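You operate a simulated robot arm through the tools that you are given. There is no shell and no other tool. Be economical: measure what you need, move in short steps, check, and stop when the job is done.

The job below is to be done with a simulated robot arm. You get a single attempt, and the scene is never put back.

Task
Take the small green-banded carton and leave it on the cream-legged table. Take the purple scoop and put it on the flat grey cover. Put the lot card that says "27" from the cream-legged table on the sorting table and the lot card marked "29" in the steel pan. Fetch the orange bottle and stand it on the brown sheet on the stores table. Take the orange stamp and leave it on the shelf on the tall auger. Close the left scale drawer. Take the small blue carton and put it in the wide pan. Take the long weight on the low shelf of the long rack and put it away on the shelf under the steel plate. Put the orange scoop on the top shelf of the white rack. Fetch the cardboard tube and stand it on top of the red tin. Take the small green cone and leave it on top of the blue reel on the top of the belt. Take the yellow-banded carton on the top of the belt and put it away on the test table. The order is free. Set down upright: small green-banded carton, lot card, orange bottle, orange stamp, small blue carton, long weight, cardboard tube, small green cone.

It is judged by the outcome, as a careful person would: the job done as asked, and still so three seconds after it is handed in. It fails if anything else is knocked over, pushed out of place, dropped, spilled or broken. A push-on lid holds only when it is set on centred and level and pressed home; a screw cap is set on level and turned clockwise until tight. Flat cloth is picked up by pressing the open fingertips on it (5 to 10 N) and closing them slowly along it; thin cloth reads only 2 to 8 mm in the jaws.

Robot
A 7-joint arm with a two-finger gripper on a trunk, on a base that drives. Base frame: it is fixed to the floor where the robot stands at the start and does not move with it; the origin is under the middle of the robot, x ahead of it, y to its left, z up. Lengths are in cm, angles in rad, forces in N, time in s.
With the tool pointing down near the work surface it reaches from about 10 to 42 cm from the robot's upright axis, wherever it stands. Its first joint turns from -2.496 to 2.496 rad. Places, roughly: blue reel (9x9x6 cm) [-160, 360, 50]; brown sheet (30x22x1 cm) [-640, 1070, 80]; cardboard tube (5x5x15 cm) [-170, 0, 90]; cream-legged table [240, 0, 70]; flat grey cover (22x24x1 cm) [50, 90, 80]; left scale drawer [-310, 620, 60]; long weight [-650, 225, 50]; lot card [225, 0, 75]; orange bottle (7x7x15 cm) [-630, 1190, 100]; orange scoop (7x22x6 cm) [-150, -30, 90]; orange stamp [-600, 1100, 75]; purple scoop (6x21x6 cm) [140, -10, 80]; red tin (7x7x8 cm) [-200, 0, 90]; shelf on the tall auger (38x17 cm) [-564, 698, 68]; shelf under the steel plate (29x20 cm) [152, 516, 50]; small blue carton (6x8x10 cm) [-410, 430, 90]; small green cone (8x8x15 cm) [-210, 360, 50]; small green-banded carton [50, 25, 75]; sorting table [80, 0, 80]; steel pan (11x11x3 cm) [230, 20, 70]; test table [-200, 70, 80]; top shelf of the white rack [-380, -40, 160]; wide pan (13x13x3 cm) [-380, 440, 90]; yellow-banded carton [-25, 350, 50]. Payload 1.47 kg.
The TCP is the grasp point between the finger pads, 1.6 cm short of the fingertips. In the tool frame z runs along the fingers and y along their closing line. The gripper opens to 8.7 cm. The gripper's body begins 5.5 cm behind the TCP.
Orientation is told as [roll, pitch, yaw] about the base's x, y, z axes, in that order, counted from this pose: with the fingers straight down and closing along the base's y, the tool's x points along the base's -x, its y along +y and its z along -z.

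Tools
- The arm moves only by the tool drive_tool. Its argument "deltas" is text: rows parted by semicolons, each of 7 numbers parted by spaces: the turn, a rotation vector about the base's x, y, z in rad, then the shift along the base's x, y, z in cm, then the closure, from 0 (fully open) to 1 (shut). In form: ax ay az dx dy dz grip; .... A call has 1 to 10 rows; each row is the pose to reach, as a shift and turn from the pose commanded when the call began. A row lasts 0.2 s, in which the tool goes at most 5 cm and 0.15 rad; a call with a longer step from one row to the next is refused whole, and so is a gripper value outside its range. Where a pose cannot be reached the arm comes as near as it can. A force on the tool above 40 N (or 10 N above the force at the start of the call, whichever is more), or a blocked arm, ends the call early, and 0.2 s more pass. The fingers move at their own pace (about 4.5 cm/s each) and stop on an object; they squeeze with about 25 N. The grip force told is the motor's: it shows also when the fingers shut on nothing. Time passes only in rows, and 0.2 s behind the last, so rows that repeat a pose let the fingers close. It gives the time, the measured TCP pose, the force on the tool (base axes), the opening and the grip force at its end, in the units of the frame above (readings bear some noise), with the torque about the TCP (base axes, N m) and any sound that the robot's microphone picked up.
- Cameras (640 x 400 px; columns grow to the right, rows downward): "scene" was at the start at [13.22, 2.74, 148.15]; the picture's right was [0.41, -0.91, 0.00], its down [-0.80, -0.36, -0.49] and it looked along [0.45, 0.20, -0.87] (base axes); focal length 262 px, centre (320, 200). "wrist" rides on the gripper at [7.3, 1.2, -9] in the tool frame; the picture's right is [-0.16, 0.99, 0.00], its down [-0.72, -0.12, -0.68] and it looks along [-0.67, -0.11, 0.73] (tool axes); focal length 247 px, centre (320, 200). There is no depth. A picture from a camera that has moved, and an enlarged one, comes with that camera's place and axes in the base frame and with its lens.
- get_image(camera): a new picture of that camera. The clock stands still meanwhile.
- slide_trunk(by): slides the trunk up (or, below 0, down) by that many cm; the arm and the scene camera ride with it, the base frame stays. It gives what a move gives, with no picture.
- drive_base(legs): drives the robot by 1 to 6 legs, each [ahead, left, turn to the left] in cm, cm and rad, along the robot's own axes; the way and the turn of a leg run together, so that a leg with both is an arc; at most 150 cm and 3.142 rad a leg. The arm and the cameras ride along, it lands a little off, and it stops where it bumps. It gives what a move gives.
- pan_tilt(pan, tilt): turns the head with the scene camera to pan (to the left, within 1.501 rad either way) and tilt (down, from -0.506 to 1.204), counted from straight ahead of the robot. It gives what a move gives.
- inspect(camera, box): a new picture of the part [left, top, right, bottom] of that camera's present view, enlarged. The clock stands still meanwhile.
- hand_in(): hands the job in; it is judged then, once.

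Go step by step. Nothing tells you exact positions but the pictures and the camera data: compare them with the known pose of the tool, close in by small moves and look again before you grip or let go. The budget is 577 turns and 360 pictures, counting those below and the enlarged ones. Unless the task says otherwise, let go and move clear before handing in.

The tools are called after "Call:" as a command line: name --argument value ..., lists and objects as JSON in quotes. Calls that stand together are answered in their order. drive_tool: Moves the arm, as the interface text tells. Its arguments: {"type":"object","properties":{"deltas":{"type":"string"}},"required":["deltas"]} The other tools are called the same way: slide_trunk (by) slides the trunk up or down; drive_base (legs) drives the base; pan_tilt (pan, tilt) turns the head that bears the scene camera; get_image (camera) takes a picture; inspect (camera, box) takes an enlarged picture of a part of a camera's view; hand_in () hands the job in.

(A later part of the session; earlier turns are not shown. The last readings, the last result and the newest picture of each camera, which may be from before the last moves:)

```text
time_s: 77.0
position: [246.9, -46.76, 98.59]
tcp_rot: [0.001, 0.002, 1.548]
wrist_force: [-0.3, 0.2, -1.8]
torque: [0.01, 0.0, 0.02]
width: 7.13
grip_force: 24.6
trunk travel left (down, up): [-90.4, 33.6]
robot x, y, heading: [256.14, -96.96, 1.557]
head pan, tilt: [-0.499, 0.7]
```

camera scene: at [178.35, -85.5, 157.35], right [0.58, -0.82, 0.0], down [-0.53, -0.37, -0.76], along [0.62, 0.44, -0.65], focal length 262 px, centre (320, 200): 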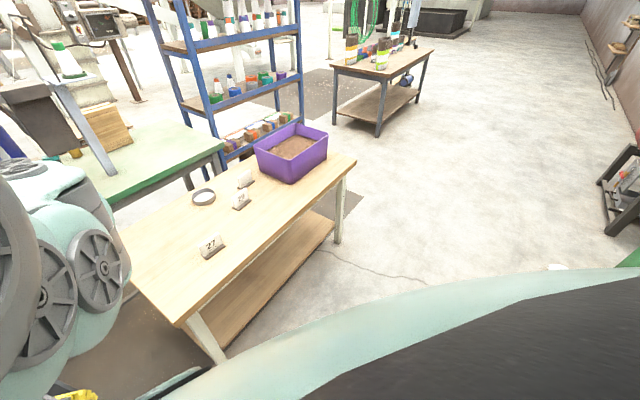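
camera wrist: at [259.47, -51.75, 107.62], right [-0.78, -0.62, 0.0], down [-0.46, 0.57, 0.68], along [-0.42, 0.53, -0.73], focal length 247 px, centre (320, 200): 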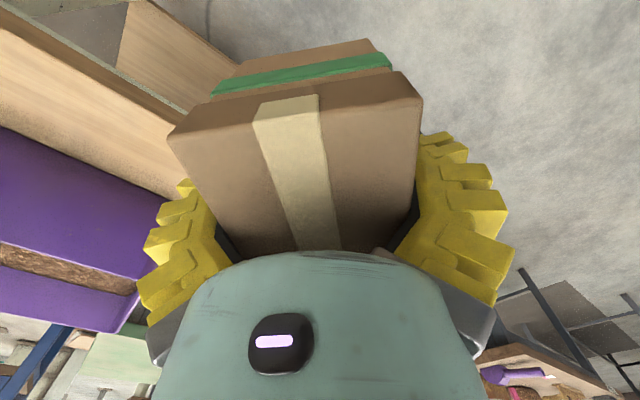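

Now drive ahead to bring the carton over the spot, then lower with the trunk.

Call:
drive_base --legs '[[27.7, 2.2, 0.015]]'

Call:
get_image --camera "wrist"

```text
time_s: 78.9
position: [244.17, -19.53, 98.7]
tcp_rot: [-0.001, 0.002, 1.562]
wrist_force: [-0.4, -0.1, -1.9]
torque: [0.0, -0.02, -0.01]
width: 7.17
grip_force: 24.7
trunk travel left (down, up): [-90.4, 33.6]
robot x, y, heading: [254.27, -69.65, 1.568]
head pan, tilt: [-0.499, 0.7]
```

```text
323 pictures are left
camera wrist: at [242.97, -26.71, 107.66], right [-0.99, 0.17, 0.0], down [0.12, 0.72, 0.68], along [0.11, 0.67, -0.73], focal length 247 px, centre (320, 200)
```

wrist: 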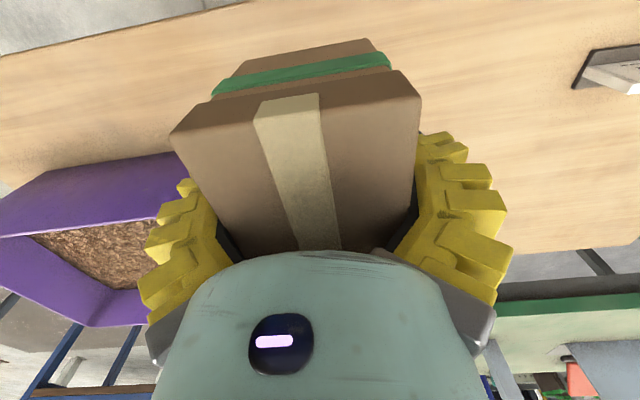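

Clear on both sides. Lower by 13 cm, then feel for contact.

Call:
slide_trunk --by -13

Call:
drive_tool --deltas "0 0 0 0 0 -0.5 1;0 0 0 0 0 -1 1;0 0 0 0 0 -1.5 1;0 0 0 0 0 -2 1"

```text
time_s: 80.5
position: [244.07, -19.51, 85.61]
tcp_rot: [0.0, 0.003, 1.562]
wrist_force: [-0.3, -0.2, -2.4]
torque: [-0.03, 0.0, -0.01]
width: 7.15
grip_force: 25.0
trunk travel left (down, up): [-77.4, 46.6]
robot x, y, heading: [254.58, -70.05, 1.569]
head pan, tilt: [-0.499, 0.7]
```

```text
time_s: 81.5
position: [244.19, -19.56, 83.81]
tcp_rot: [0.0, 0.003, 1.562]
wrist_force: [0.7, 1.1, -1.7]
torque: [0.0, 0.02, 0.01]
width: 7.15
grip_force: 25.0
trunk travel left (down, up): [-77.4, 46.6]
robot x, y, heading: [254.19, -70.22, 1.572]
head pan, tilt: [-0.499, 0.7]
```

Call:
drive_tool --deltas "0 0 0 0 0 -0.5 1;0 0 0 0 0 -1 1;0 0 0 0 0 -1.5 1;0 0 0 0 0 -2 1;0 0 0 0 0 -2.5 1;0 0 0 0 0 -3 1"

Call:
get_image --camera "wrist"

```text
time_s: 82.9
position: [244.04, -19.5, 80.75]
tcp_rot: [0.001, 0.001, 1.562]
wrist_force: [-0.5, 0.2, -1.1]
torque: [0.02, 0.0, -0.01]
width: 7.16
grip_force: 25.3
trunk travel left (down, up): [-77.4, 46.6]
robot x, y, heading: [254.29, -69.83, 1.57]
head pan, tilt: [-0.499, 0.7]
```

```text
322 pictures are left
camera wrist: at [242.91, -26.71, 89.64], right [-0.99, 0.17, 0.0], down [0.12, 0.72, 0.68], along [0.11, 0.67, -0.73], focal length 247 px, centre (320, 200)
```

wrist: 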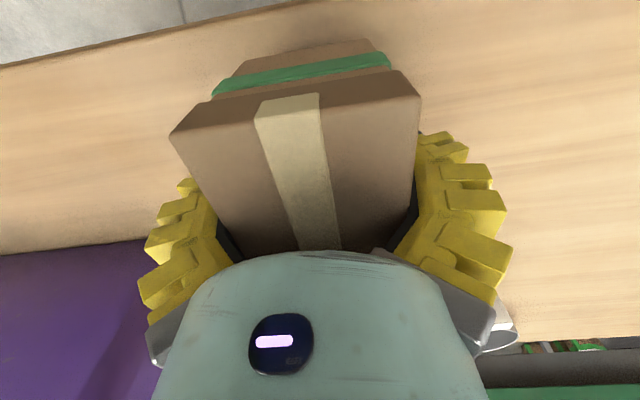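

Not in contact yet; continue gently.

Call:
drive_tool --deltas "0 0 0 0 0 -0.4 1;0 0 0 0 0 -0.8 1;0 0 0 0 0 -1.2 1;0 0 0 0 0 -1.6 1;0 0 0 0 0 -2 1;0 0 0 0 0 -2.4 1"

```text
time_s: 84.3
position: [244.15, -19.5, 78.28]
tcp_rot: [0.001, -0.001, 1.563]
wrist_force: [0.0, -2.2, 6.6]
torque: [0.12, -0.18, -0.08]
width: 7.19
grip_force: 25.2
trunk travel left (down, up): [-77.4, 46.6]
robot x, y, heading: [254.5, -70.1, 1.574]
head pan, tilt: [-0.499, 0.7]
```

Contact. I open the fingers and rise.

Call:
drive_tool --deltas "0 0 0 0 0 0 0.3;0 0 0 0 0 0 0;0 0 0 0 0 0 0;0 0 0 0 0 0 0"

Call:
slide_trunk --by 20

Call:
get_image --camera "wrist"

```text
time_s: 85.3
position: [244.07, -19.48, 78.29]
tcp_rot: [0.0, 0.001, 1.561]
wrist_force: [-1.1, 1.1, -0.4]
torque: [-0.05, 0.0, -0.01]
width: 8.73
grip_force: 0.2
trunk travel left (down, up): [-77.4, 46.6]
robot x, y, heading: [254.19, -70.09, 1.571]
head pan, tilt: [-0.499, 0.7]
```

```text
time_s: 87.5
position: [244.18, -19.49, 98.31]
tcp_rot: [0.0, 0.001, 1.563]
wrist_force: [-0.5, -0.3, 0.1]
torque: [0.0, -0.03, -0.01]
width: 8.71
grip_force: 0.0
trunk travel left (down, up): [-97.4, 26.6]
robot x, y, heading: [254.14, -69.67, 1.572]
head pan, tilt: [-0.499, 0.7]
```

```text
321 pictures are left
camera wrist: at [242.97, -26.69, 107.24], right [-0.99, 0.17, 0.0], down [0.12, 0.72, 0.68], along [0.11, 0.67, -0.73], focal length 247 px, centre (320, 200)
```

wrist: 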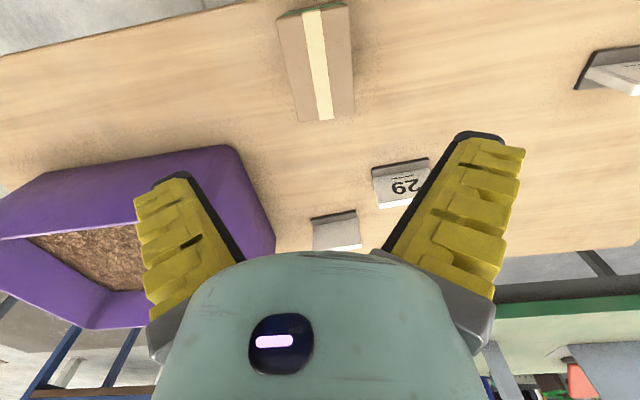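

The carton stands well on the table. Card 29 is about 9 cm wide along x at (233.5, 0), so I must pinch its thickness; I drive closer and turn the tool to close along y.

Call:
drive_base --legs '[[22, 8, 0]]'

Call:
drive_tool --deltas "0 0 0.15 0 0 0 0;0 0 0.3 0 0 0 0;0 0 0.45 0 0 0 0;0 0 0.6 0 0 0 0;0 0 0.75 0 0 0 0;0 0 0.9 0 0 0 0;0 0 1.05 0 0 0 0;0 0 1.2 0 0 0 0;0 0 1.35 0 0 0 0;0 0 1.5 0 0 0 0"

Call:
get_image --camera "wrist"

```text
time_s: 89.2
position: [235.93, 2.12, 98.23]
tcp_rot: [0.0, 0.001, 1.565]
wrist_force: [-0.1, -0.4, 0.1]
torque: [-0.01, 0.01, 0.0]
width: 8.68
grip_force: 0.1
trunk travel left (down, up): [-97.4, 26.6]
robot x, y, heading: [246.02, -47.8, 1.575]
head pan, tilt: [-0.499, 0.7]
```

```text
time_s: 91.4
position: [236.1, 2.28, 98.26]
tcp_rot: [-0.001, 0.001, 3.069]
wrist_force: [-0.1, -0.6, -0.3]
torque: [0.04, -0.02, 0.01]
width: 8.7
grip_force: 0.0
trunk travel left (down, up): [-97.4, 26.6]
robot x, y, heading: [246.27, -48.01, 1.57]
head pan, tilt: [-0.499, 0.7]
```

```text
320 pictures are left
camera wrist: at [243.18, 0.73, 107.24], right [-0.23, -0.97, 0.0], down [-0.71, 0.17, 0.68], along [-0.66, 0.16, -0.73], focal length 247 px, centre (320, 200)
```

wrist: 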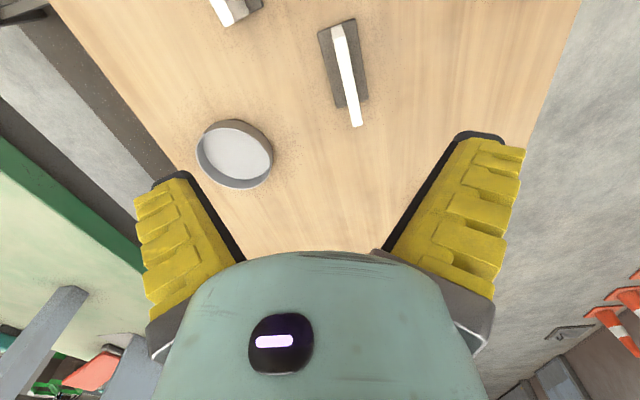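

Now card 29 lies edge-on: foot centre (233.5, -0.2), plate top z≈79, tilted ~0.08 rad. I align above it.

Call:
drive_tool --deltas "0 0 0.07 -1.3 -1.3 0 0;0 0 0.15 -2.6 -2.6 0 0;0 0 0.15 -2.6 -2.6 0 0"

Call:
slide_trunk --by -14

Call:
get_image --camera "wrist"

```text
time_s: 92.2
position: [233.29, -0.3, 98.32]
tcp_rot: [0.002, 0.003, -3.067]
wrist_force: [0.1, -0.5, 0.5]
torque: [-0.01, 0.01, -0.04]
width: 8.69
grip_force: 0.0
trunk travel left (down, up): [-97.4, 26.6]
robot x, y, heading: [246.15, -48.14, 1.572]
head pan, tilt: [-0.499, 0.7]
```

```text
time_s: 93.9
position: [233.31, -0.28, 84.3]
tcp_rot: [-0.001, 0.001, -3.07]
wrist_force: [-0.5, -0.4, -1.3]
torque: [-0.01, 0.0, -0.01]
width: 8.69
grip_force: 0.1
trunk travel left (down, up): [-83.4, 40.6]
robot x, y, heading: [246.54, -48.44, 1.572]
head pan, tilt: [-0.499, 0.7]
```

```text
319 pictures are left
camera wrist: at [240.69, -0.82, 93.28], right [-0.09, -1.0, 0.0], down [-0.73, 0.06, 0.68], along [-0.68, 0.06, -0.73], focal length 247 px, centre (320, 200)
```

wrist: 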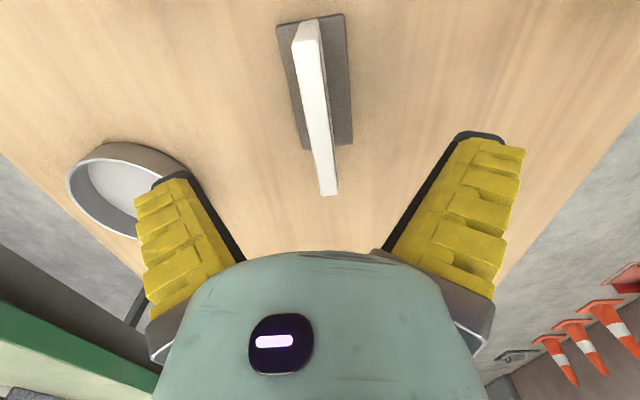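

Aligned. Lower 8 cm and close.

Call:
slide_trunk --by -8

Call:
drive_tool --deltas "0 0 0 0 0 0 0.5;0 0 0 0 0 0 1;0 0 0 0 0 0 1;0 0 0 0 0 0 1;0 0 0 0 0 0 1;0 0 0 0 0 0 1"

Call:
get_image --camera "wrist"

```text
time_s: 95.1
position: [233.32, -0.22, 76.28]
tcp_rot: [0.0, 0.002, -3.071]
wrist_force: [-0.1, -0.3, -0.4]
torque: [0.01, 0.0, -0.02]
width: 8.7
grip_force: 0.0
trunk travel left (down, up): [-75.4, 48.6]
robot x, y, heading: [246.32, -48.23, 1.574]
head pan, tilt: [-0.499, 0.7]
```

```text
time_s: 96.5
position: [233.35, -0.06, 76.35]
tcp_rot: [-0.003, -0.001, -3.07]
wrist_force: [-0.3, 0.5, 7.0]
torque: [-0.03, 0.04, -0.06]
width: 0.64
grip_force: 25.3
trunk travel left (down, up): [-75.4, 48.6]
robot x, y, heading: [246.37, -48.23, 1.576]
head pan, tilt: [-0.499, 0.7]
```

```text
318 pictures are left
camera wrist: at [240.65, -0.72, 85.31], right [-0.09, -1.0, 0.0], down [-0.73, 0.06, 0.68], along [-0.68, 0.06, -0.73], focal length 247 px, centre (320, 200)
```

wrist: 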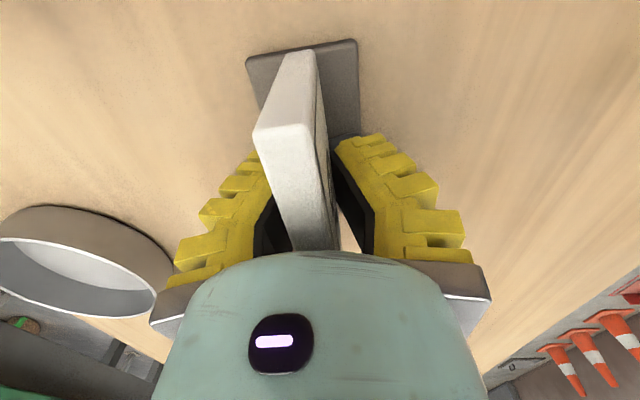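

Gripped (0.64 cm plate). I lift and move the base left so the pan at about (226, 18) is straight ahead.

Call:
slide_trunk --by 14

Call:
drive_base --legs '[[3, 18, 0]]'

Call:
get_image --camera "wrist"

```text
time_s: 98.1
position: [233.3, -0.3, 90.42]
tcp_rot: [-0.001, 0.001, -3.07]
wrist_force: [-0.8, 0.7, -0.2]
torque: [-0.01, -0.01, 0.01]
width: 0.63
grip_force: 25.0
trunk travel left (down, up): [-89.4, 34.6]
robot x, y, heading: [246.27, -47.75, 1.576]
head pan, tilt: [-0.499, 0.7]
```

```text
time_s: 99.7
position: [215.29, 2.75, 90.33]
tcp_rot: [-0.001, 0.001, -3.071]
wrist_force: [-0.6, -0.5, -0.7]
torque: [0.02, 0.03, 0.01]
width: 0.6
grip_force: 24.6
trunk travel left (down, up): [-89.4, 34.6]
robot x, y, heading: [227.95, -45.24, 1.578]
head pan, tilt: [-0.499, 0.7]
```

```text
317 pictures are left
camera wrist: at [222.73, 2.1, 99.27], right [-0.09, -1.0, 0.0], down [-0.73, 0.07, 0.68], along [-0.68, 0.06, -0.73], focal length 247 px, centre (320, 200)
```

wrist: 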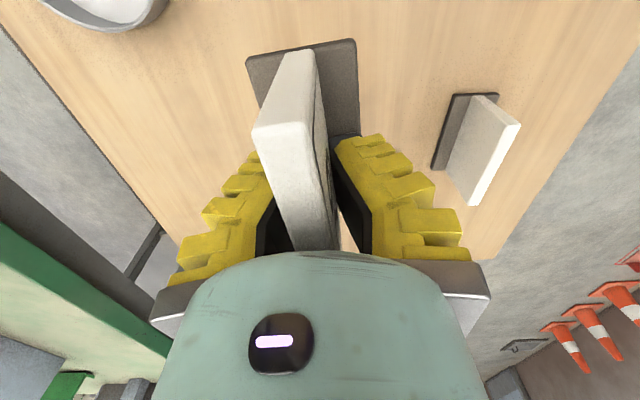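

Card held upright. I extend toward the pan to test the reach.

Call:
drive_tool --deltas "0 0 0 2.5 3.5 0 1;0 0 0 5 7 0 1;0 0 0 7.5 10 0 1;0 0 0 9 12 0 1;0 0 0 9 12 0 1"

Call:
get_image --camera "wrist"

```text
time_s: 100.9
position: [224.55, 14.0, 90.99]
tcp_rot: [0.0, 0.0, -3.075]
wrist_force: [0.0, -0.7, -0.3]
torque: [0.0, 0.02, 0.01]
width: 0.59
grip_force: 24.8
out of reach, approached as far as the arm can: row 4, 5
trunk travel left (down, up): [-89.4, 34.6]
robot x, y, heading: [228.31, -45.08, 1.571]
head pan, tilt: [-0.499, 0.7]
```

```text
316 pictures are left
camera wrist: at [232.03, 13.44, 99.93], right [-0.09, -1.0, 0.0], down [-0.73, 0.07, 0.68], along [-0.68, 0.06, -0.73], focal length 247 px, centre (320, 200)
```

wrist: 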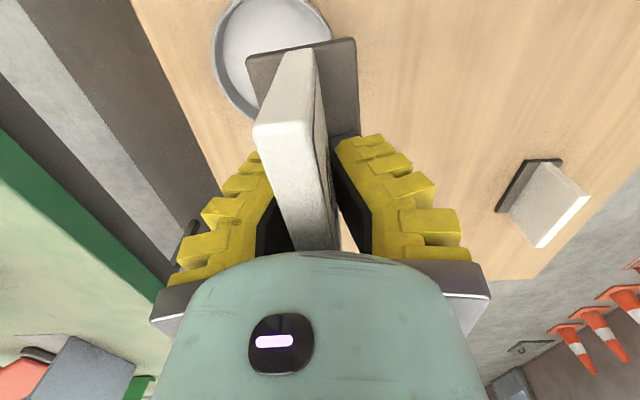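

Reach ends at r≈59 with this trunk height; raising the tool relative to the trunk should extend it. I lift the tool and extend.

Call:
drive_tool --deltas "0 0 0 0 0 4 1;0 0 0 0 0 8 1;0 0 0 0.5 2 11 1;0 0 0 1 4 11 1;0 0 0 1.5 6 11 1"

Call:
get_image --camera "wrist"

```text
time_s: 102.1
position: [225.98, 19.96, 102.06]
tcp_rot: [0.0, 0.0, -3.073]
wrist_force: [0.1, 0.1, -0.3]
torque: [0.0, 0.0, 0.02]
width: 0.58
grip_force: 25.0
trunk travel left (down, up): [-89.4, 34.6]
robot x, y, heading: [228.79, -45.4, 1.569]
head pan, tilt: [-0.499, 0.7]
```

```text
315 pictures are left
camera wrist: at [233.5, 19.37, 111.03], right [-0.09, -1.0, 0.0], down [-0.73, 0.07, 0.68], along [-0.68, 0.06, -0.73], focal length 247 px, centre (320, 200)
```

wrist: 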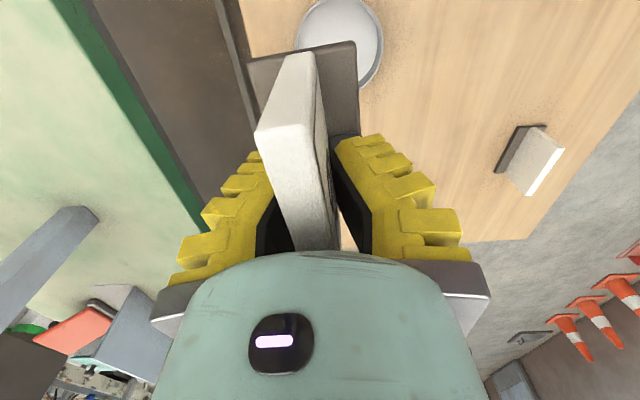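

Pan centre estimates agree at (227.2, 17.4). I centre above it and lower partway for a check.

Call:
drive_tool --deltas "0 0 0 1.1 -2.5 0 1;0 0 0 1.1 -2.5 0 1"

Call:
slide_trunk --by -15

Call:
get_image --camera "wrist"

```text
time_s: 102.7
position: [227.06, 17.44, 102.07]
tcp_rot: [0.001, -0.001, -3.072]
wrist_force: [1.0, -1.0, -0.5]
torque: [0.02, 0.03, -0.02]
width: 0.61
grip_force: 25.2
trunk travel left (down, up): [-89.4, 34.6]
robot x, y, heading: [227.95, -45.36, 1.575]
head pan, tilt: [-0.499, 0.7]
```

```text
time_s: 104.4
position: [227.05, 17.59, 86.97]
tcp_rot: [-0.001, 0.001, -3.072]
wrist_force: [-0.2, 1.2, 0.6]
torque: [0.03, 0.0, -0.03]
width: 0.6
grip_force: 25.0
trunk travel left (down, up): [-74.4, 49.6]
robot x, y, heading: [228.37, -45.23, 1.577]
head pan, tilt: [-0.499, 0.7]
```

```text
314 pictures are left
camera wrist: at [234.49, 16.91, 95.96], right [-0.09, -1.0, 0.0], down [-0.73, 0.07, 0.68], along [-0.68, 0.06, -0.73], focal length 247 px, centre (320, 200)
```

wrist: 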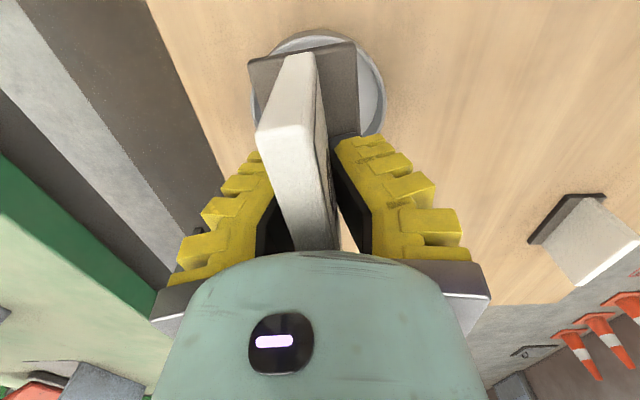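

Zoom to check the fore-aft centring in the pan.

Call:
inspect --camera "wrist" --box '[220, 10, 420, 160]'

```text
2.67 times, centred on (320, 85) of wrist
camera zoom: at [234.49, 16.91, 95.96], right [-0.09, -1.0, 0.0], down [-0.73, 0.07, 0.68], along [-0.68, 0.06, -0.73], focal length 659 px, centre (320, 507)
```

zoom: 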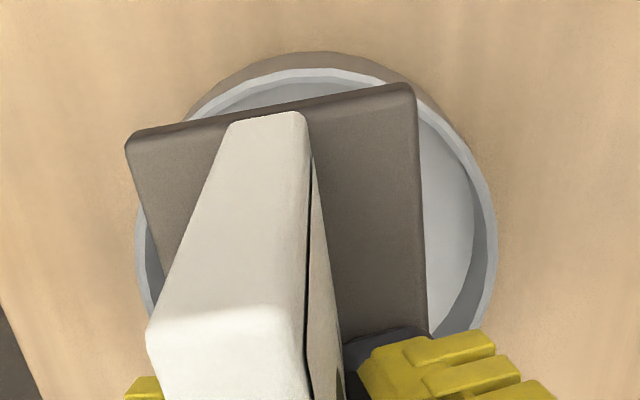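

The foot sits about 1.3 cm too far +x relative to the pan centre (226, 17.6). I correct and lower gently.

Call:
drive_tool --deltas "0 0 0 -1.3 0.1 0 1;0 0 0 -1.3 0.1 0 1"

Call:
slide_trunk --by -6.5

Call:
inspect --camera "wrist" --box '[180, 0, 460, 210]'

```text
time_s: 105.0
position: [225.69, 17.63, 87.0]
tcp_rot: [0.0, 0.001, -3.071]
wrist_force: [0.2, -0.1, -0.1]
torque: [-0.03, -0.03, 0.0]
width: 0.6
grip_force: 24.6
trunk travel left (down, up): [-74.4, 49.6]
robot x, y, heading: [227.87, -44.99, 1.572]
head pan, tilt: [-0.499, 0.7]
```

```text
time_s: 106.0
position: [225.83, 17.61, 80.46]
tcp_rot: [0.0, 0.001, -3.072]
wrist_force: [-0.1, 0.5, -0.1]
torque: [0.0, 0.0, 0.02]
width: 0.58
grip_force: 25.0
trunk travel left (down, up): [-67.9, 56.1]
robot x, y, heading: [227.95, -45.16, 1.573]
head pan, tilt: [-0.499, 0.7]
```

```text
1.90 times, centred on (320, 105) of wrist
camera zoom: at [233.2, 17.07, 89.47], right [-0.09, -1.0, 0.0], down [-0.73, 0.06, 0.68], along [-0.68, 0.06, -0.73], focal length 470 px, centre (320, 381)
```

zoom: 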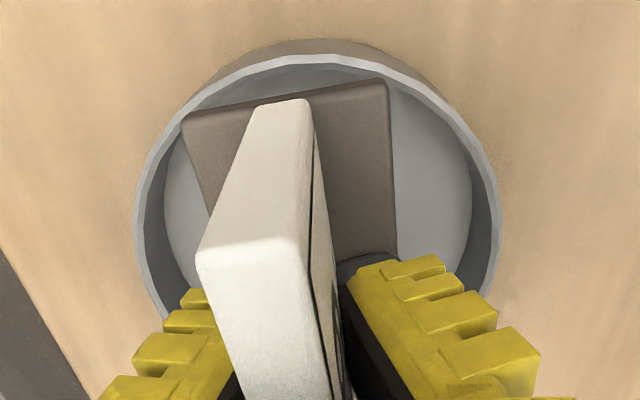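

Foot centre (226.0, 17.7) vs pan centre (225.8, 17.65): good. Lower gently until contact.

Call:
drive_tool --deltas "0 0 0 -0.2 -0.1 -0.6 1;0 0 0 -0.2 -0.1 -1.2 1;0 0 0 -0.2 -0.1 -1.8 1;0 0 0 -0.2 -0.1 -2.4 1;0 0 0 -0.2 -0.1 -2.9 1;0 0 0 -0.2 -0.1 -3.3 1;0 0 0 -0.2 -0.1 -3.7 1"

Call:
inspect --camera "wrist" --box '[180, 0, 460, 210]'

```text
time_s: 106.9
position: [225.63, 17.66, 78.76]
tcp_rot: [0.006, 0.006, -3.071]
wrist_force: [-2.0, -8.4, 30.4]
torque: [-0.1, -0.25, -0.02]
width: 1.34
grip_force: 24.8
trunk travel left (down, up): [-67.9, 56.1]
robot x, y, heading: [228.21, -45.53, 1.575]
head pan, tilt: [-0.499, 0.7]
stopped in row 4: the force on the tool passed its limit at 49 N (the readings are from after the stop); the commanded pose is now the measured one
```

```text
1.90 times, centred on (320, 105) of wrist
camera zoom: at [233.06, 17.1, 87.89], right [-0.09, -1.0, 0.0], down [-0.73, 0.07, 0.68], along [-0.67, 0.06, -0.74], focal length 470 px, centre (320, 381)
```

zoom: 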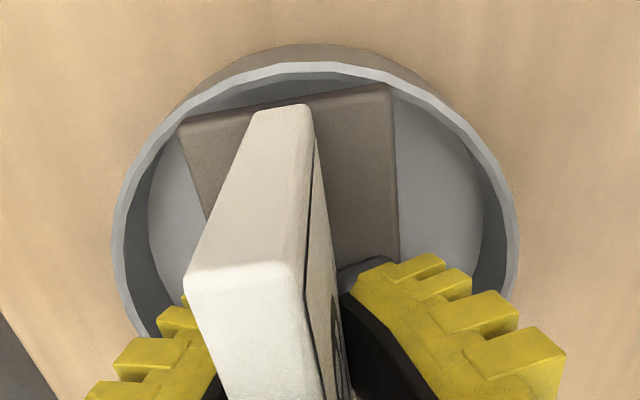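

It touches the rim (force centred on the +x side, pushing -y). I lift a little and check how the card sits in the grip.

Call:
drive_tool --deltas "0 0 0 0 0 1.5 1;0 0 0 0 0 1.5 1"

Call:
get_image --camera "wrist"

```text
time_s: 107.5
position: [225.69, 17.46, 80.15]
tcp_rot: [0.006, 0.004, -3.071]
wrist_force: [-1.1, 0.2, 0.0]
torque: [0.0, 0.02, 0.02]
width: 0.59
grip_force: 25.0
trunk travel left (down, up): [-67.9, 56.1]
robot x, y, heading: [228.18, -45.08, 1.574]
head pan, tilt: [-0.499, 0.7]
```

```text
310 pictures are left
camera wrist: at [233.09, 16.93, 89.11], right [-0.09, -1.0, 0.01], down [-0.73, 0.07, 0.68], along [-0.67, 0.06, -0.74], focal length 247 px, centre (320, 200)
```

wrist: 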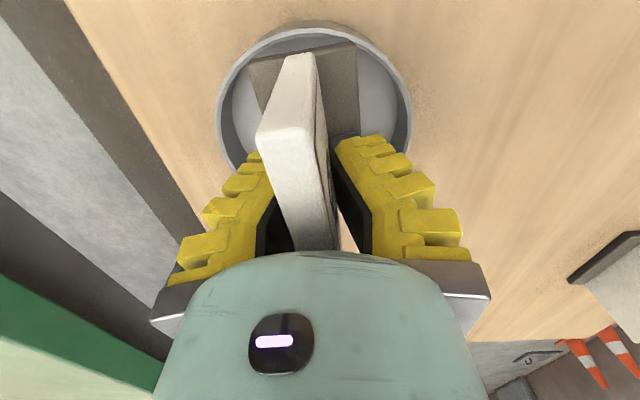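

The grip is intact. I try again with a small shift of -0.25 cm in x and y, in finer steps.

Call:
drive_tool --deltas "0 0 0 -0.25 -0.1 -0.5 1;0 0 0 -0.25 -0.1 -0.9 1;0 0 0 -0.25 -0.1 -1.2 1;0 0 0 -0.25 -0.1 -1.4 1;0 0 0 -0.25 -0.1 -1.6 1"

```text
time_s: 108.7
position: [225.47, 17.44, 78.94]
tcp_rot: [0.009, 0.004, -3.073]
wrist_force: [-1.2, -8.4, 31.1]
torque: [-0.08, -0.2, -0.01]
width: 1.32
grip_force: 24.9
trunk travel left (down, up): [-67.9, 56.1]
robot x, y, heading: [228.06, -44.88, 1.575]
head pan, tilt: [-0.499, 0.7]
stopped in row 5: the force on the tool passed its limit at 44 N (the readings are from after the stop); the commanded pose is now the measured one
```

Still blocked at rim level. I zoom in on the contact.

Call:
inspect --camera "wrist" --box '[220, 20, 420, 170]'

```text
2.67 times, centred on (320, 95) of wrist
camera zoom: at [232.84, 16.96, 87.9], right [-0.09, -1.0, 0.01], down [-0.73, 0.07, 0.67], along [-0.67, 0.05, -0.74], focal length 659 px, centre (320, 480)
```

zoom: 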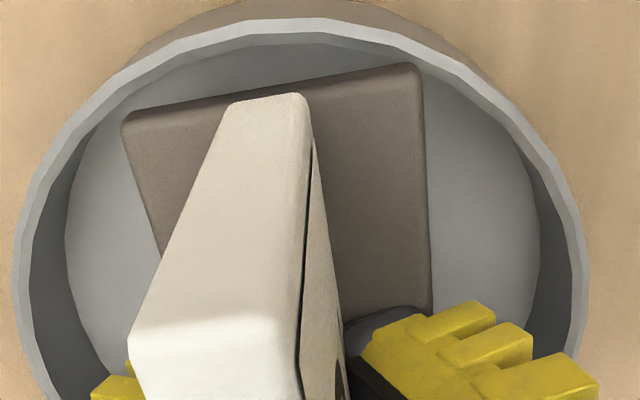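

The foot's corners are nearly equal to the pan's inner diameter, so centring must be exact; the torque says contact is heavier at +x/+y. I lift a little, shift -0.3/-0.2 and try again.

Call:
drive_tool --deltas "0 0 0 0 0 0.8 1;0 0 0 -0.35 -0.25 0.8 1;0 0 0 -0.35 -0.25 0.3 1;0 0 0 -0.35 -0.25 0 1;0 0 0 -0.35 -0.25 -0.3 1;0 0 0 -0.35 -0.25 -0.6 1;0 0 0 -0.35 -0.25 -1 1"

Call:
inspect --camera "wrist" --box '[220, 20, 420, 170]'

```text
time_s: 109.8
position: [225.33, 17.22, 78.85]
tcp_rot: [0.009, 0.005, -3.075]
wrist_force: [0.7, -10.8, 36.0]
torque: [-0.06, 0.4, 0.05]
width: 1.25
grip_force: 24.5
trunk travel left (down, up): [-67.9, 56.1]
robot x, y, heading: [228.24, -44.8, 1.577]
head pan, tilt: [-0.499, 0.7]
stopped in row 5: the force on the tool passed its limit at 50 N (the readings are from after the stop); the commanded pose is now the measured one
```

```text
2.67 times, centred on (320, 95) of wrist
camera zoom: at [232.59, 16.72, 87.91], right [-0.09, -1.0, 0.01], down [-0.74, 0.07, 0.67], along [-0.67, 0.06, -0.74], focal length 659 px, centre (320, 480)
```

zoom: 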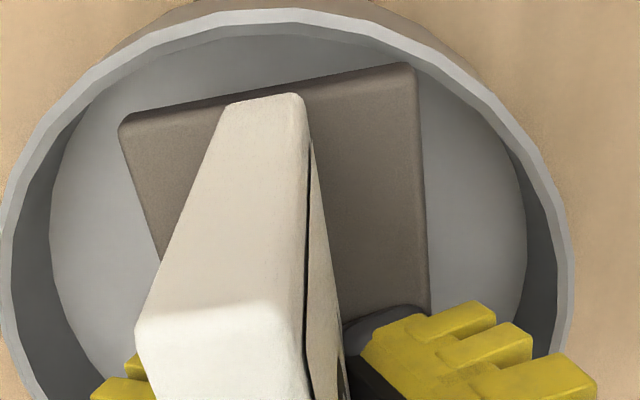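

By corner geometry the best centring is about TCP (225.55, 17.5). I lift, return there, and wiggle lightly with small pressure.

Call:
drive_tool --deltas "0 0 0 0.1 0.15 0.8 1;0 0 0 0.22 0.28 0.8 1;0 0 0 0.22 0.28 0.15 1;0 0 0 0.1 0.3 0.1 1;0 0 0 0.15 0.42 0.1 1;0 0 0 0.3 0.42 0.1 1;0 0 0 0.36 0.25 0.1 1;0 0 0 0.25 0.15 0.1 1;0 0 0 0.2 0.28 0 1;0 0 0 0.2 0.28 -0.4 1"

```text
time_s: 111.9
position: [225.51, 17.42, 78.91]
tcp_rot: [0.012, 0.008, -3.075]
wrist_force: [-1.6, -8.8, 36.4]
torque: [-0.13, -0.25, -0.03]
width: 1.21
grip_force: 24.9
trunk travel left (down, up): [-67.9, 56.1]
robot x, y, heading: [227.97, -45.29, 1.572]
head pan, tilt: [-0.499, 0.7]
stopped in row 10: the force on the tool passed its limit at 57 N (the readings are from after the stop); the commanded pose is now the measured one
```

The foot seems to rest on the rim all round (its diagonal about equals the pan's inside). I ease off the load, centre, and release gently to see how it settles.

Call:
drive_tool --deltas "0 0 0 -0.05 0.05 0.15 1;0 0 0 -0.05 0.05 0.3 1;0 0 0 -0.05 0.05 0.3 0.97;0 0 0 -0.05 0.05 0.3 0.93;0 0 0 -0.05 0.05 0.3 0.88;0 0 0 -0.05 0.05 0.3 0.8"

Call:
get_image --camera "wrist"

```text
time_s: 113.3
position: [225.5, 17.48, 78.96]
tcp_rot: [0.014, 0.007, -3.076]
wrist_force: [0.0, 0.0, 11.3]
torque: [0.0, -0.02, 0.01]
width: 2.09
grip_force: 7.0
trunk travel left (down, up): [-67.9, 56.1]
robot x, y, heading: [228.22, -45.1, 1.576]
head pan, tilt: [-0.499, 0.7]
```

```text
307 pictures are left
camera wrist: at [232.81, 16.9, 88.08], right [-0.09, -1.0, 0.01], down [-0.74, 0.08, 0.67], along [-0.67, 0.05, -0.74], focal length 247 px, centre (320, 200)
```

wrist: 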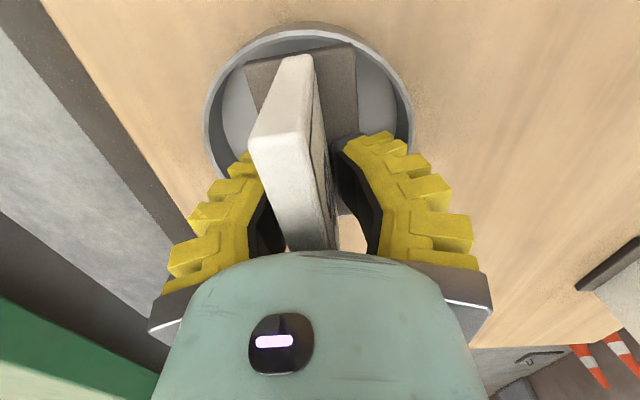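

I open fully and rise to look.

Call:
drive_tool --deltas "0 0 0 0 0 0.2 0.6;0 0 0 0 0 0.2 0.3;0 0 0 0 0 0.2 0;0 0 0 0 0 0.2 0"

Call:
slide_trunk --by 14

Call:
get_image --camera "wrist"

```text
time_s: 114.3
position: [225.61, 17.24, 79.05]
tcp_rot: [0.015, 0.008, -3.075]
wrist_force: [0.7, 0.3, 0.5]
torque: [-0.03, 0.02, 0.01]
width: 8.71
grip_force: 0.1
trunk travel left (down, up): [-67.9, 56.1]
robot x, y, heading: [227.86, -45.18, 1.575]
head pan, tilt: [-0.499, 0.7]
```

```text
time_s: 115.9
position: [225.54, 17.05, 93.19]
tcp_rot: [0.017, 0.008, -3.075]
wrist_force: [0.2, -0.6, -0.3]
torque: [0.0, -0.02, 0.02]
width: 8.7
grip_force: 0.0
trunk travel left (down, up): [-81.9, 42.1]
robot x, y, heading: [228.2, -45.26, 1.568]
head pan, tilt: [-0.499, 0.7]
```

```text
306 pictures are left
camera wrist: at [232.85, 16.73, 102.14], right [-0.09, -1.0, 0.01], down [-0.74, 0.08, 0.67], along [-0.67, 0.05, -0.74], focal length 247 px, centre (320, 200)
```

wrist: 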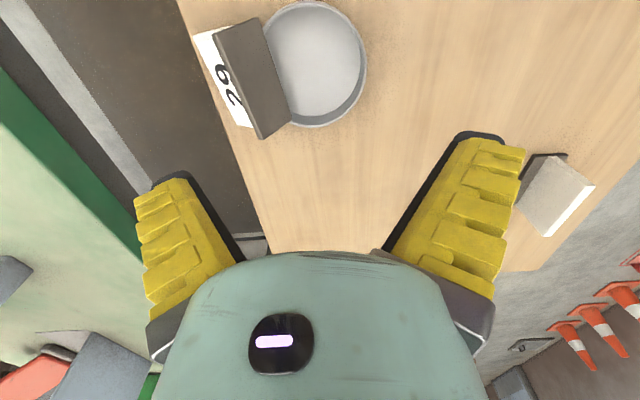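

The card tipped off the pan: it lies on its back beside the pan, foot upright. I zoom in to measure pan and foot and plan the recovery.

Call:
inspect --camera "wrist" --box '[170, 0, 390, 150]'

```text
2.67 times, centred on (280, 75) of wrist
camera zoom: at [232.85, 16.73, 102.14], right [-0.09, -1.0, 0.01], down [-0.74, 0.08, 0.67], along [-0.67, 0.05, -0.74], focal length 659 px, centre (427, 533)
```

zoom: 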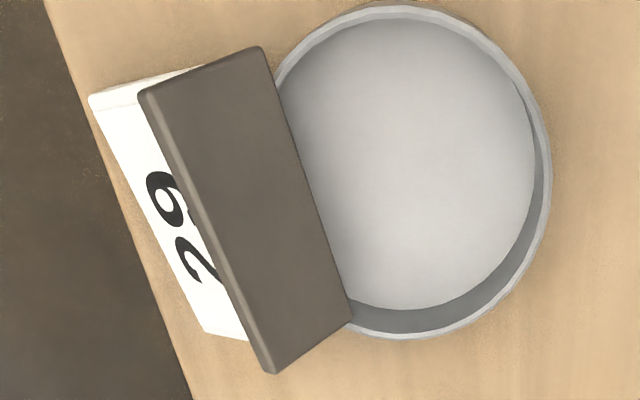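

The card rests tilted (~48°) with its foot's front edge up at about y 24, z 79.5, lower edge on the pan rim. A straight-down pinch across the foot should square it up; I edge the base closer and align above it.

Call:
drive_base --legs '[[5, 0, 0]]'

Call:
drive_tool --deltas "-0.017 -0.008 0.09 0.1 1.6 0 0;-0.017 -0.008 0.09 0.1 1.6 0 0"

Call:
get_image --camera "wrist"

```text
time_s: 116.9
position: [225.55, 22.06, 93.14]
tcp_rot: [0.016, 0.01, -3.074]
wrist_force: [0.1, 0.1, -0.3]
torque: [-0.01, -0.03, 0.0]
width: 8.73
grip_force: 0.1
trunk travel left (down, up): [-81.9, 42.1]
robot x, y, heading: [228.18, -40.62, 1.567]
head pan, tilt: [-0.499, 0.7]
```

```text
time_s: 117.5
position: [225.67, 23.72, 93.08]
tcp_rot: [0.033, 0.015, -2.986]
wrist_force: [-0.3, 0.2, 0.2]
torque: [-0.02, 0.02, 0.01]
width: 8.68
grip_force: 0.1
trunk travel left (down, up): [-81.9, 42.1]
robot x, y, heading: [228.05, -40.1, 1.572]
head pan, tilt: [-0.499, 0.7]
```

```text
304 pictures are left
camera wrist: at [232.96, 24.09, 102.21], right [0.0, -1.0, 0.03], down [-0.75, 0.02, 0.67], along [-0.67, -0.02, -0.75], focal length 247 px, centre (320, 200)
```

wrist: 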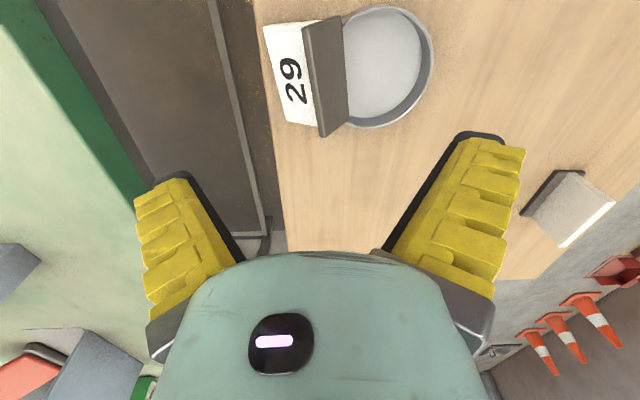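

I fix the small tilt, shift 0.5 cm toward the robot, and lower to just above.

Call:
drive_tool --deltas "0.033 0.015 0 0 -0.5 0 0;0.033 0.015 0 0 -0.5 0 0"

Call:
slide_trunk --by -10

Call:
get_image --camera "wrist"

```text
time_s: 118.1
position: [225.65, 23.24, 93.23]
tcp_rot: [-0.005, 0.0, -2.984]
wrist_force: [-0.8, 0.5, -0.4]
torque: [0.0, -0.02, -0.04]
width: 8.69
grip_force: 0.1
trunk travel left (down, up): [-81.9, 42.1]
robot x, y, heading: [228.2, -40.34, 1.573]
head pan, tilt: [-0.499, 0.7]
```

```text
time_s: 119.4
position: [225.71, 23.29, 83.1]
tcp_rot: [-0.002, 0.005, -2.988]
wrist_force: [0.6, 0.0, 0.1]
torque: [0.01, 0.01, 0.04]
width: 8.69
grip_force: 0.1
trunk travel left (down, up): [-71.9, 52.1]
robot x, y, heading: [228.14, -40.13, 1.571]
head pan, tilt: [-0.499, 0.7]
```

```text
303 pictures are left
camera wrist: at [233.11, 23.33, 92.1], right [0.0, -1.0, 0.0], down [-0.74, 0.0, 0.68], along [-0.68, 0.0, -0.74], focal length 247 px, centre (320, 200)
```

wrist: 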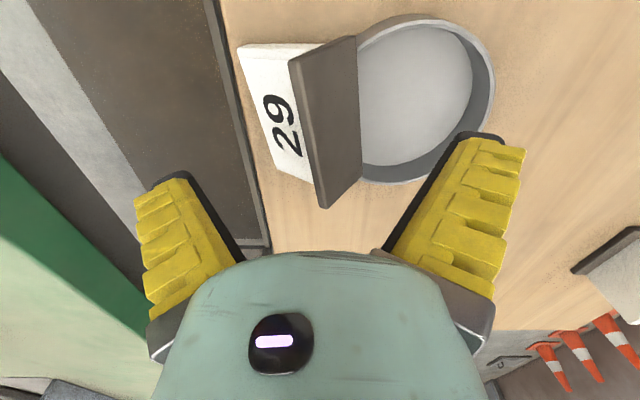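

Foot is between the fingers. Lower 4 cm and close slowly.

Call:
slide_trunk --by -4

Call:
drive_tool --deltas "0 0 0 0 0 0 0.3;0 0 0 0 0 0 0.5;0 0 0 0 0 0 0.7;0 0 0 0 0 0 0.9;0 0 0 0 0 0 1;0 0 0 0 0 0 1;0 0 0 0 0 0 1"

Call:
get_image --camera "wrist"

```text
time_s: 120.2
position: [225.6, 23.25, 79.18]
tcp_rot: [-0.001, 0.005, -2.984]
wrist_force: [-0.6, 0.4, 0.3]
torque: [0.0, -0.01, -0.01]
width: 8.72
grip_force: 0.0
trunk travel left (down, up): [-67.9, 56.1]
robot x, y, heading: [228.18, -40.3, 1.571]
head pan, tilt: [-0.499, 0.7]
```

```text
time_s: 121.8
position: [225.79, 23.23, 79.24]
tcp_rot: [-0.002, 0.005, -2.985]
wrist_force: [0.9, -9.3, 21.5]
torque: [-0.26, 0.0, -0.02]
width: 1.65
grip_force: 24.6
trunk travel left (down, up): [-67.9, 56.1]
robot x, y, heading: [227.88, -40.82, 1.571]
head pan, tilt: [-0.499, 0.7]
```

```text
302 pictures are left
camera wrist: at [233.08, 23.37, 88.19], right [0.0, -1.0, 0.0], down [-0.74, 0.0, 0.68], along [-0.68, 0.0, -0.74], focal length 247 px, centre (320, 200)
```

wrist: 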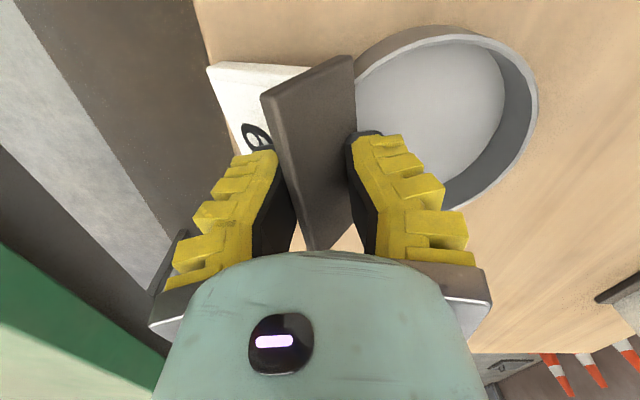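

Pinched with some tilt. I lift a few cm to let it square up and look.

Call:
slide_trunk --by 3

Call:
slide_trunk --by 9

Call:
get_image --camera "wrist"

```text
time_s: 122.6
position: [225.71, 23.2, 82.08]
tcp_rot: [-0.002, 0.004, -2.985]
wrist_force: [-0.3, -0.9, -1.2]
torque: [-0.03, -0.01, 0.01]
width: 0.6
grip_force: 25.3
trunk travel left (down, up): [-70.9, 53.1]
robot x, y, heading: [228.13, -40.56, 1.575]
head pan, tilt: [-0.499, 0.7]
```

```text
time_s: 123.8
position: [225.64, 23.23, 91.0]
tcp_rot: [-0.003, 0.003, -2.983]
wrist_force: [-0.7, 0.1, -0.6]
torque: [0.01, 0.02, -0.02]
width: 0.6
grip_force: 25.1
trunk travel left (down, up): [-79.9, 44.1]
robot x, y, heading: [228.28, -39.89, 1.572]
head pan, tilt: [-0.499, 0.7]
```

```text
301 pictures are left
camera wrist: at [233.08, 23.28, 100.06], right [0.0, -1.0, 0.0], down [-0.74, 0.0, 0.68], along [-0.68, 0.0, -0.74], focal length 247 px, centre (320, 200)
```

wrist: 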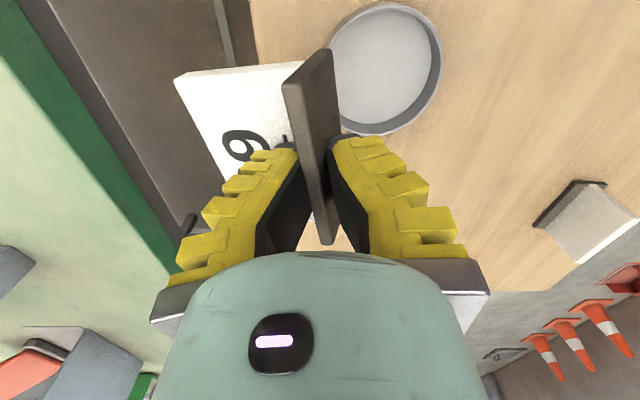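

The foot is now squarely pinched, plate pointing away. I back off to open table space and tilt the tool forward ~60° so the card can be set back on its foot.

Call:
drive_base --legs '[[-24, 0, 0]]'

Call:
drive_tool --deltas "0.15 0 0 0 0 0 1;0.3 0 0 0 0 0 1;0.45 0 0 0 0 0 1;0.6 0 0 0 0 0 1;0.75 0 0 0 0 0 1;0.9 0 0 0 0 0 1;1.05 0 0 0 0 0 1"

Call:
get_image --camera "wrist"

```text
time_s: 125.6
position: [225.59, -0.76, 91.13]
tcp_rot: [-0.001, 0.004, -2.983]
wrist_force: [0.0, 0.2, -1.0]
torque: [0.0, 0.01, -0.03]
width: 0.57
grip_force: 25.1
trunk travel left (down, up): [-79.9, 44.1]
robot x, y, heading: [228.18, -64.29, 1.573]
head pan, tilt: [-0.499, 0.7]
```

```text
time_s: 127.4
position: [228.67, 2.74, 90.49]
tcp_rot: [-1.046, 0.15, 3.073]
wrist_force: [1.7, 0.5, -1.0]
torque: [-0.01, 0.07, 0.1]
width: 0.61
grip_force: 25.5
out of reach, approached as far as the arm can: row 4, 6, 7
trunk travel left (down, up): [-79.9, 44.1]
robot x, y, heading: [228.31, -64.33, 1.571]
head pan, tilt: [-0.499, 0.7]
stopped in row 7: the arm was blocked; the commanded pose is now the measured one
```

```text
300 pictures are left
camera wrist: at [234.87, -6.0, 94.87], right [-0.06, -0.49, -0.87], down [-0.81, -0.48, 0.33], along [-0.58, 0.73, -0.37], focal length 247 px, centre (320, 200)
```

wrist: 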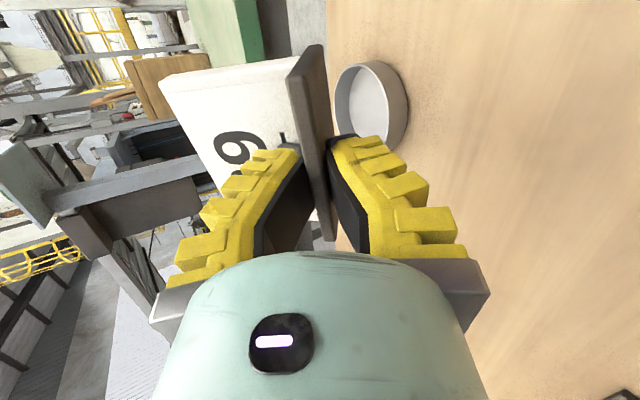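

The tilt worked; the card has a slight sideways roll of 0.15 rad to correct before lowering.

Call:
drive_tool --deltas "0 0.07 0 0 0 0 1;0 0.145 0 0 0 0 1;0 0.145 0 0 0 0 1"

Call:
slide_trunk --by -10

Call:
get_image --camera "wrist"

```text
time_s: 128.2
position: [226.2, 3.79, 92.17]
tcp_rot: [-1.037, -0.001, 3.078]
wrist_force: [0.0, 1.1, -0.9]
torque: [-0.02, -0.02, 0.0]
width: 0.59
grip_force: 24.5
out of reach, approached as far as the arm can: row 1, 2, 3
trunk travel left (down, up): [-79.9, 44.1]
robot x, y, heading: [228.1, -64.18, 1.571]
head pan, tilt: [-0.499, 0.7]
```

```text
time_s: 129.5
position: [226.25, 3.74, 82.13]
tcp_rot: [-1.034, 0.0, 3.079]
wrist_force: [-0.6, 1.0, -1.2]
torque: [-0.02, -0.01, 0.0]
width: 0.6
grip_force: 25.1
trunk travel left (down, up): [-69.9, 54.1]
robot x, y, heading: [228.39, -64.2, 1.574]
head pan, tilt: [-0.499, 0.7]
```

```text
299 pictures are left
camera wrist: at [233.05, -4.86, 85.63], right [-0.19, -0.49, -0.85], down [-0.76, -0.48, 0.45], along [-0.63, 0.73, -0.28], focal length 247 px, centre (320, 200)
```

wrist: 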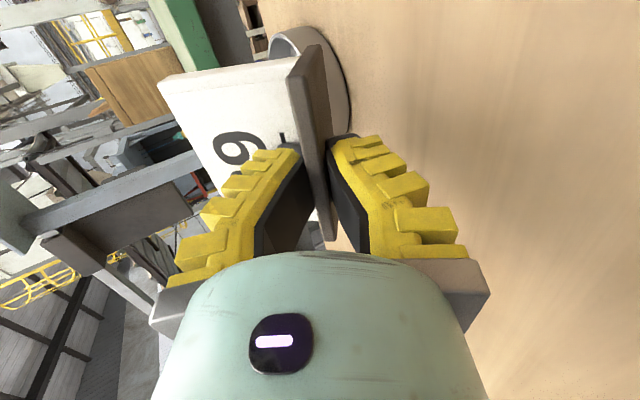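

Lower 5.5 cm, then feel for the table.

Call:
slide_trunk --by -5.5

Call:
slide_trunk --by -0.6

Call:
slide_trunk --by -0.4

```text
time_s: 130.4
position: [226.21, 3.86, 76.95]
tcp_rot: [-1.047, 0.002, 3.082]
wrist_force: [0.5, -12.9, 17.6]
torque: [-0.5, 0.0, -0.01]
width: 0.6
grip_force: 24.9
trunk travel left (down, up): [-64.4, 59.6]
robot x, y, heading: [228.35, -64.25, 1.576]
head pan, tilt: [-0.499, 0.7]
stopped: the force on the tool passed its limit at 61 N (the readings are from after the stop); the commanded pose is now the measured one
```

```text
time_s: 130.8
position: [226.27, 3.97, 76.88]
tcp_rot: [-1.053, 0.002, 3.082]
wrist_force: [1.6, -12.3, 15.5]
torque: [-0.45, 0.05, 0.01]
width: 0.59
grip_force: 25.2
trunk travel left (down, up): [-64.3, 59.7]
robot x, y, heading: [228.12, -64.12, 1.573]
head pan, tilt: [-0.499, 0.7]
stopped: the force on the tool passed its limit at 56 N (the readings are from after the stop); the commanded pose is now the measured one
```

```text
time_s: 131.1
position: [226.16, 4.05, 76.81]
tcp_rot: [-1.056, 0.004, 3.082]
wrist_force: [1.0, -13.0, 15.9]
torque: [-0.47, 0.02, 0.04]
width: 0.6
grip_force: 25.2
trunk travel left (down, up): [-64.2, 59.8]
robot x, y, heading: [228.62, -64.22, 1.57]
head pan, tilt: [-0.499, 0.7]
stopped: the force on the tool passed its limit at 52 N (the readings are from after the stop); the commanded pose is now the measured one
```

Contact seems to be the hand rather than the foot. I take a look.

Call:
get_image --camera "wrist"

Call:
get_image --camera "scene"

```text
298 pictures are left
camera wrist: at [233.02, -4.73, 80.27], right [-0.18, -0.47, -0.86], down [-0.76, -0.49, 0.43], along [-0.63, 0.73, -0.27], focal length 247 px, centre (320, 200)
```

wrist: 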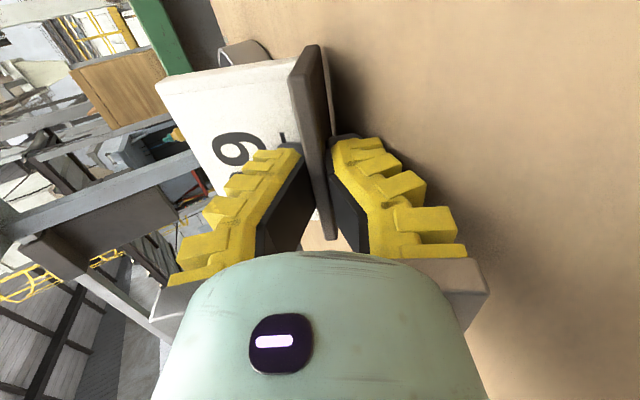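

```text
297 pictures are left
camera scene: at [235.44, -52.64, 131.15], right [0.56, -0.83, 0.0], down [-0.54, -0.37, -0.76], along [0.63, 0.43, -0.65], focal length 262 px, centre (320, 200)
```

scene: 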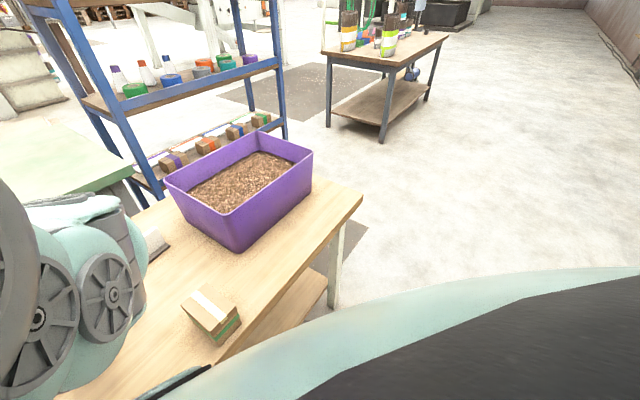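

The foot's rear edge and the hand both touch the table, card leaning back ~30°, so I loosen slightly and withdraw along the fingers to let it settle onto its foot.

Call:
drive_tool --deltas "0 0 0 0 0 0.1 0.95;0 0 0 0 0 0.1 0.91;0 0 0 0 -0.1 0.15 0.88;0 0 0 0 -0.9 0.5 0.87;0 0 0 0 -1.8 0.95 0.87;0 0 0 0 -2.7 1.4 0.87;0 0 0 0 -3.6 1.9 0.87;0 0 0 0 -5 2.7 0.87;0 0 0 0 -7 4 0.87"

Call:
get_image --camera "wrist"

```text
time_s: 133.1
position: [224.9, 3.03, 78.3]
tcp_rot: [-1.058, 0.003, 3.081]
wrist_force: [-0.4, 0.1, -0.2]
torque: [0.01, -0.03, -0.02]
width: 1.79
grip_force: 4.8
out of reach, approached as far as the arm can: row 4, 5, 6, 7, 8, 9
trunk travel left (down, up): [-64.2, 59.8]
robot x, y, heading: [228.27, -64.35, 1.574]
head pan, tilt: [-0.499, 0.7]
```

```text
296 pictures are left
camera wrist: at [231.69, -5.66, 81.78], right [-0.18, -0.48, -0.86], down [-0.76, -0.49, 0.43], along [-0.63, 0.73, -0.27], focal length 247 px, centre (320, 200)
```

wrist: 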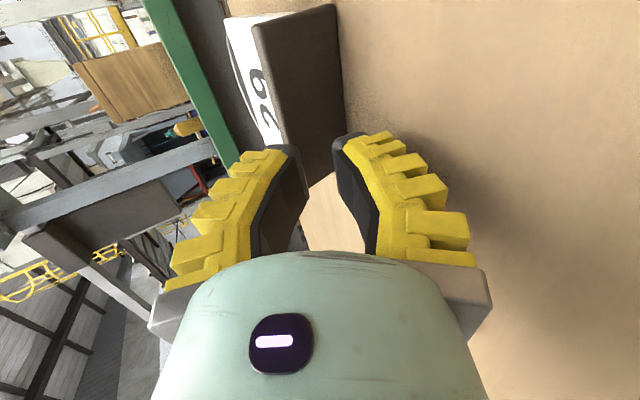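

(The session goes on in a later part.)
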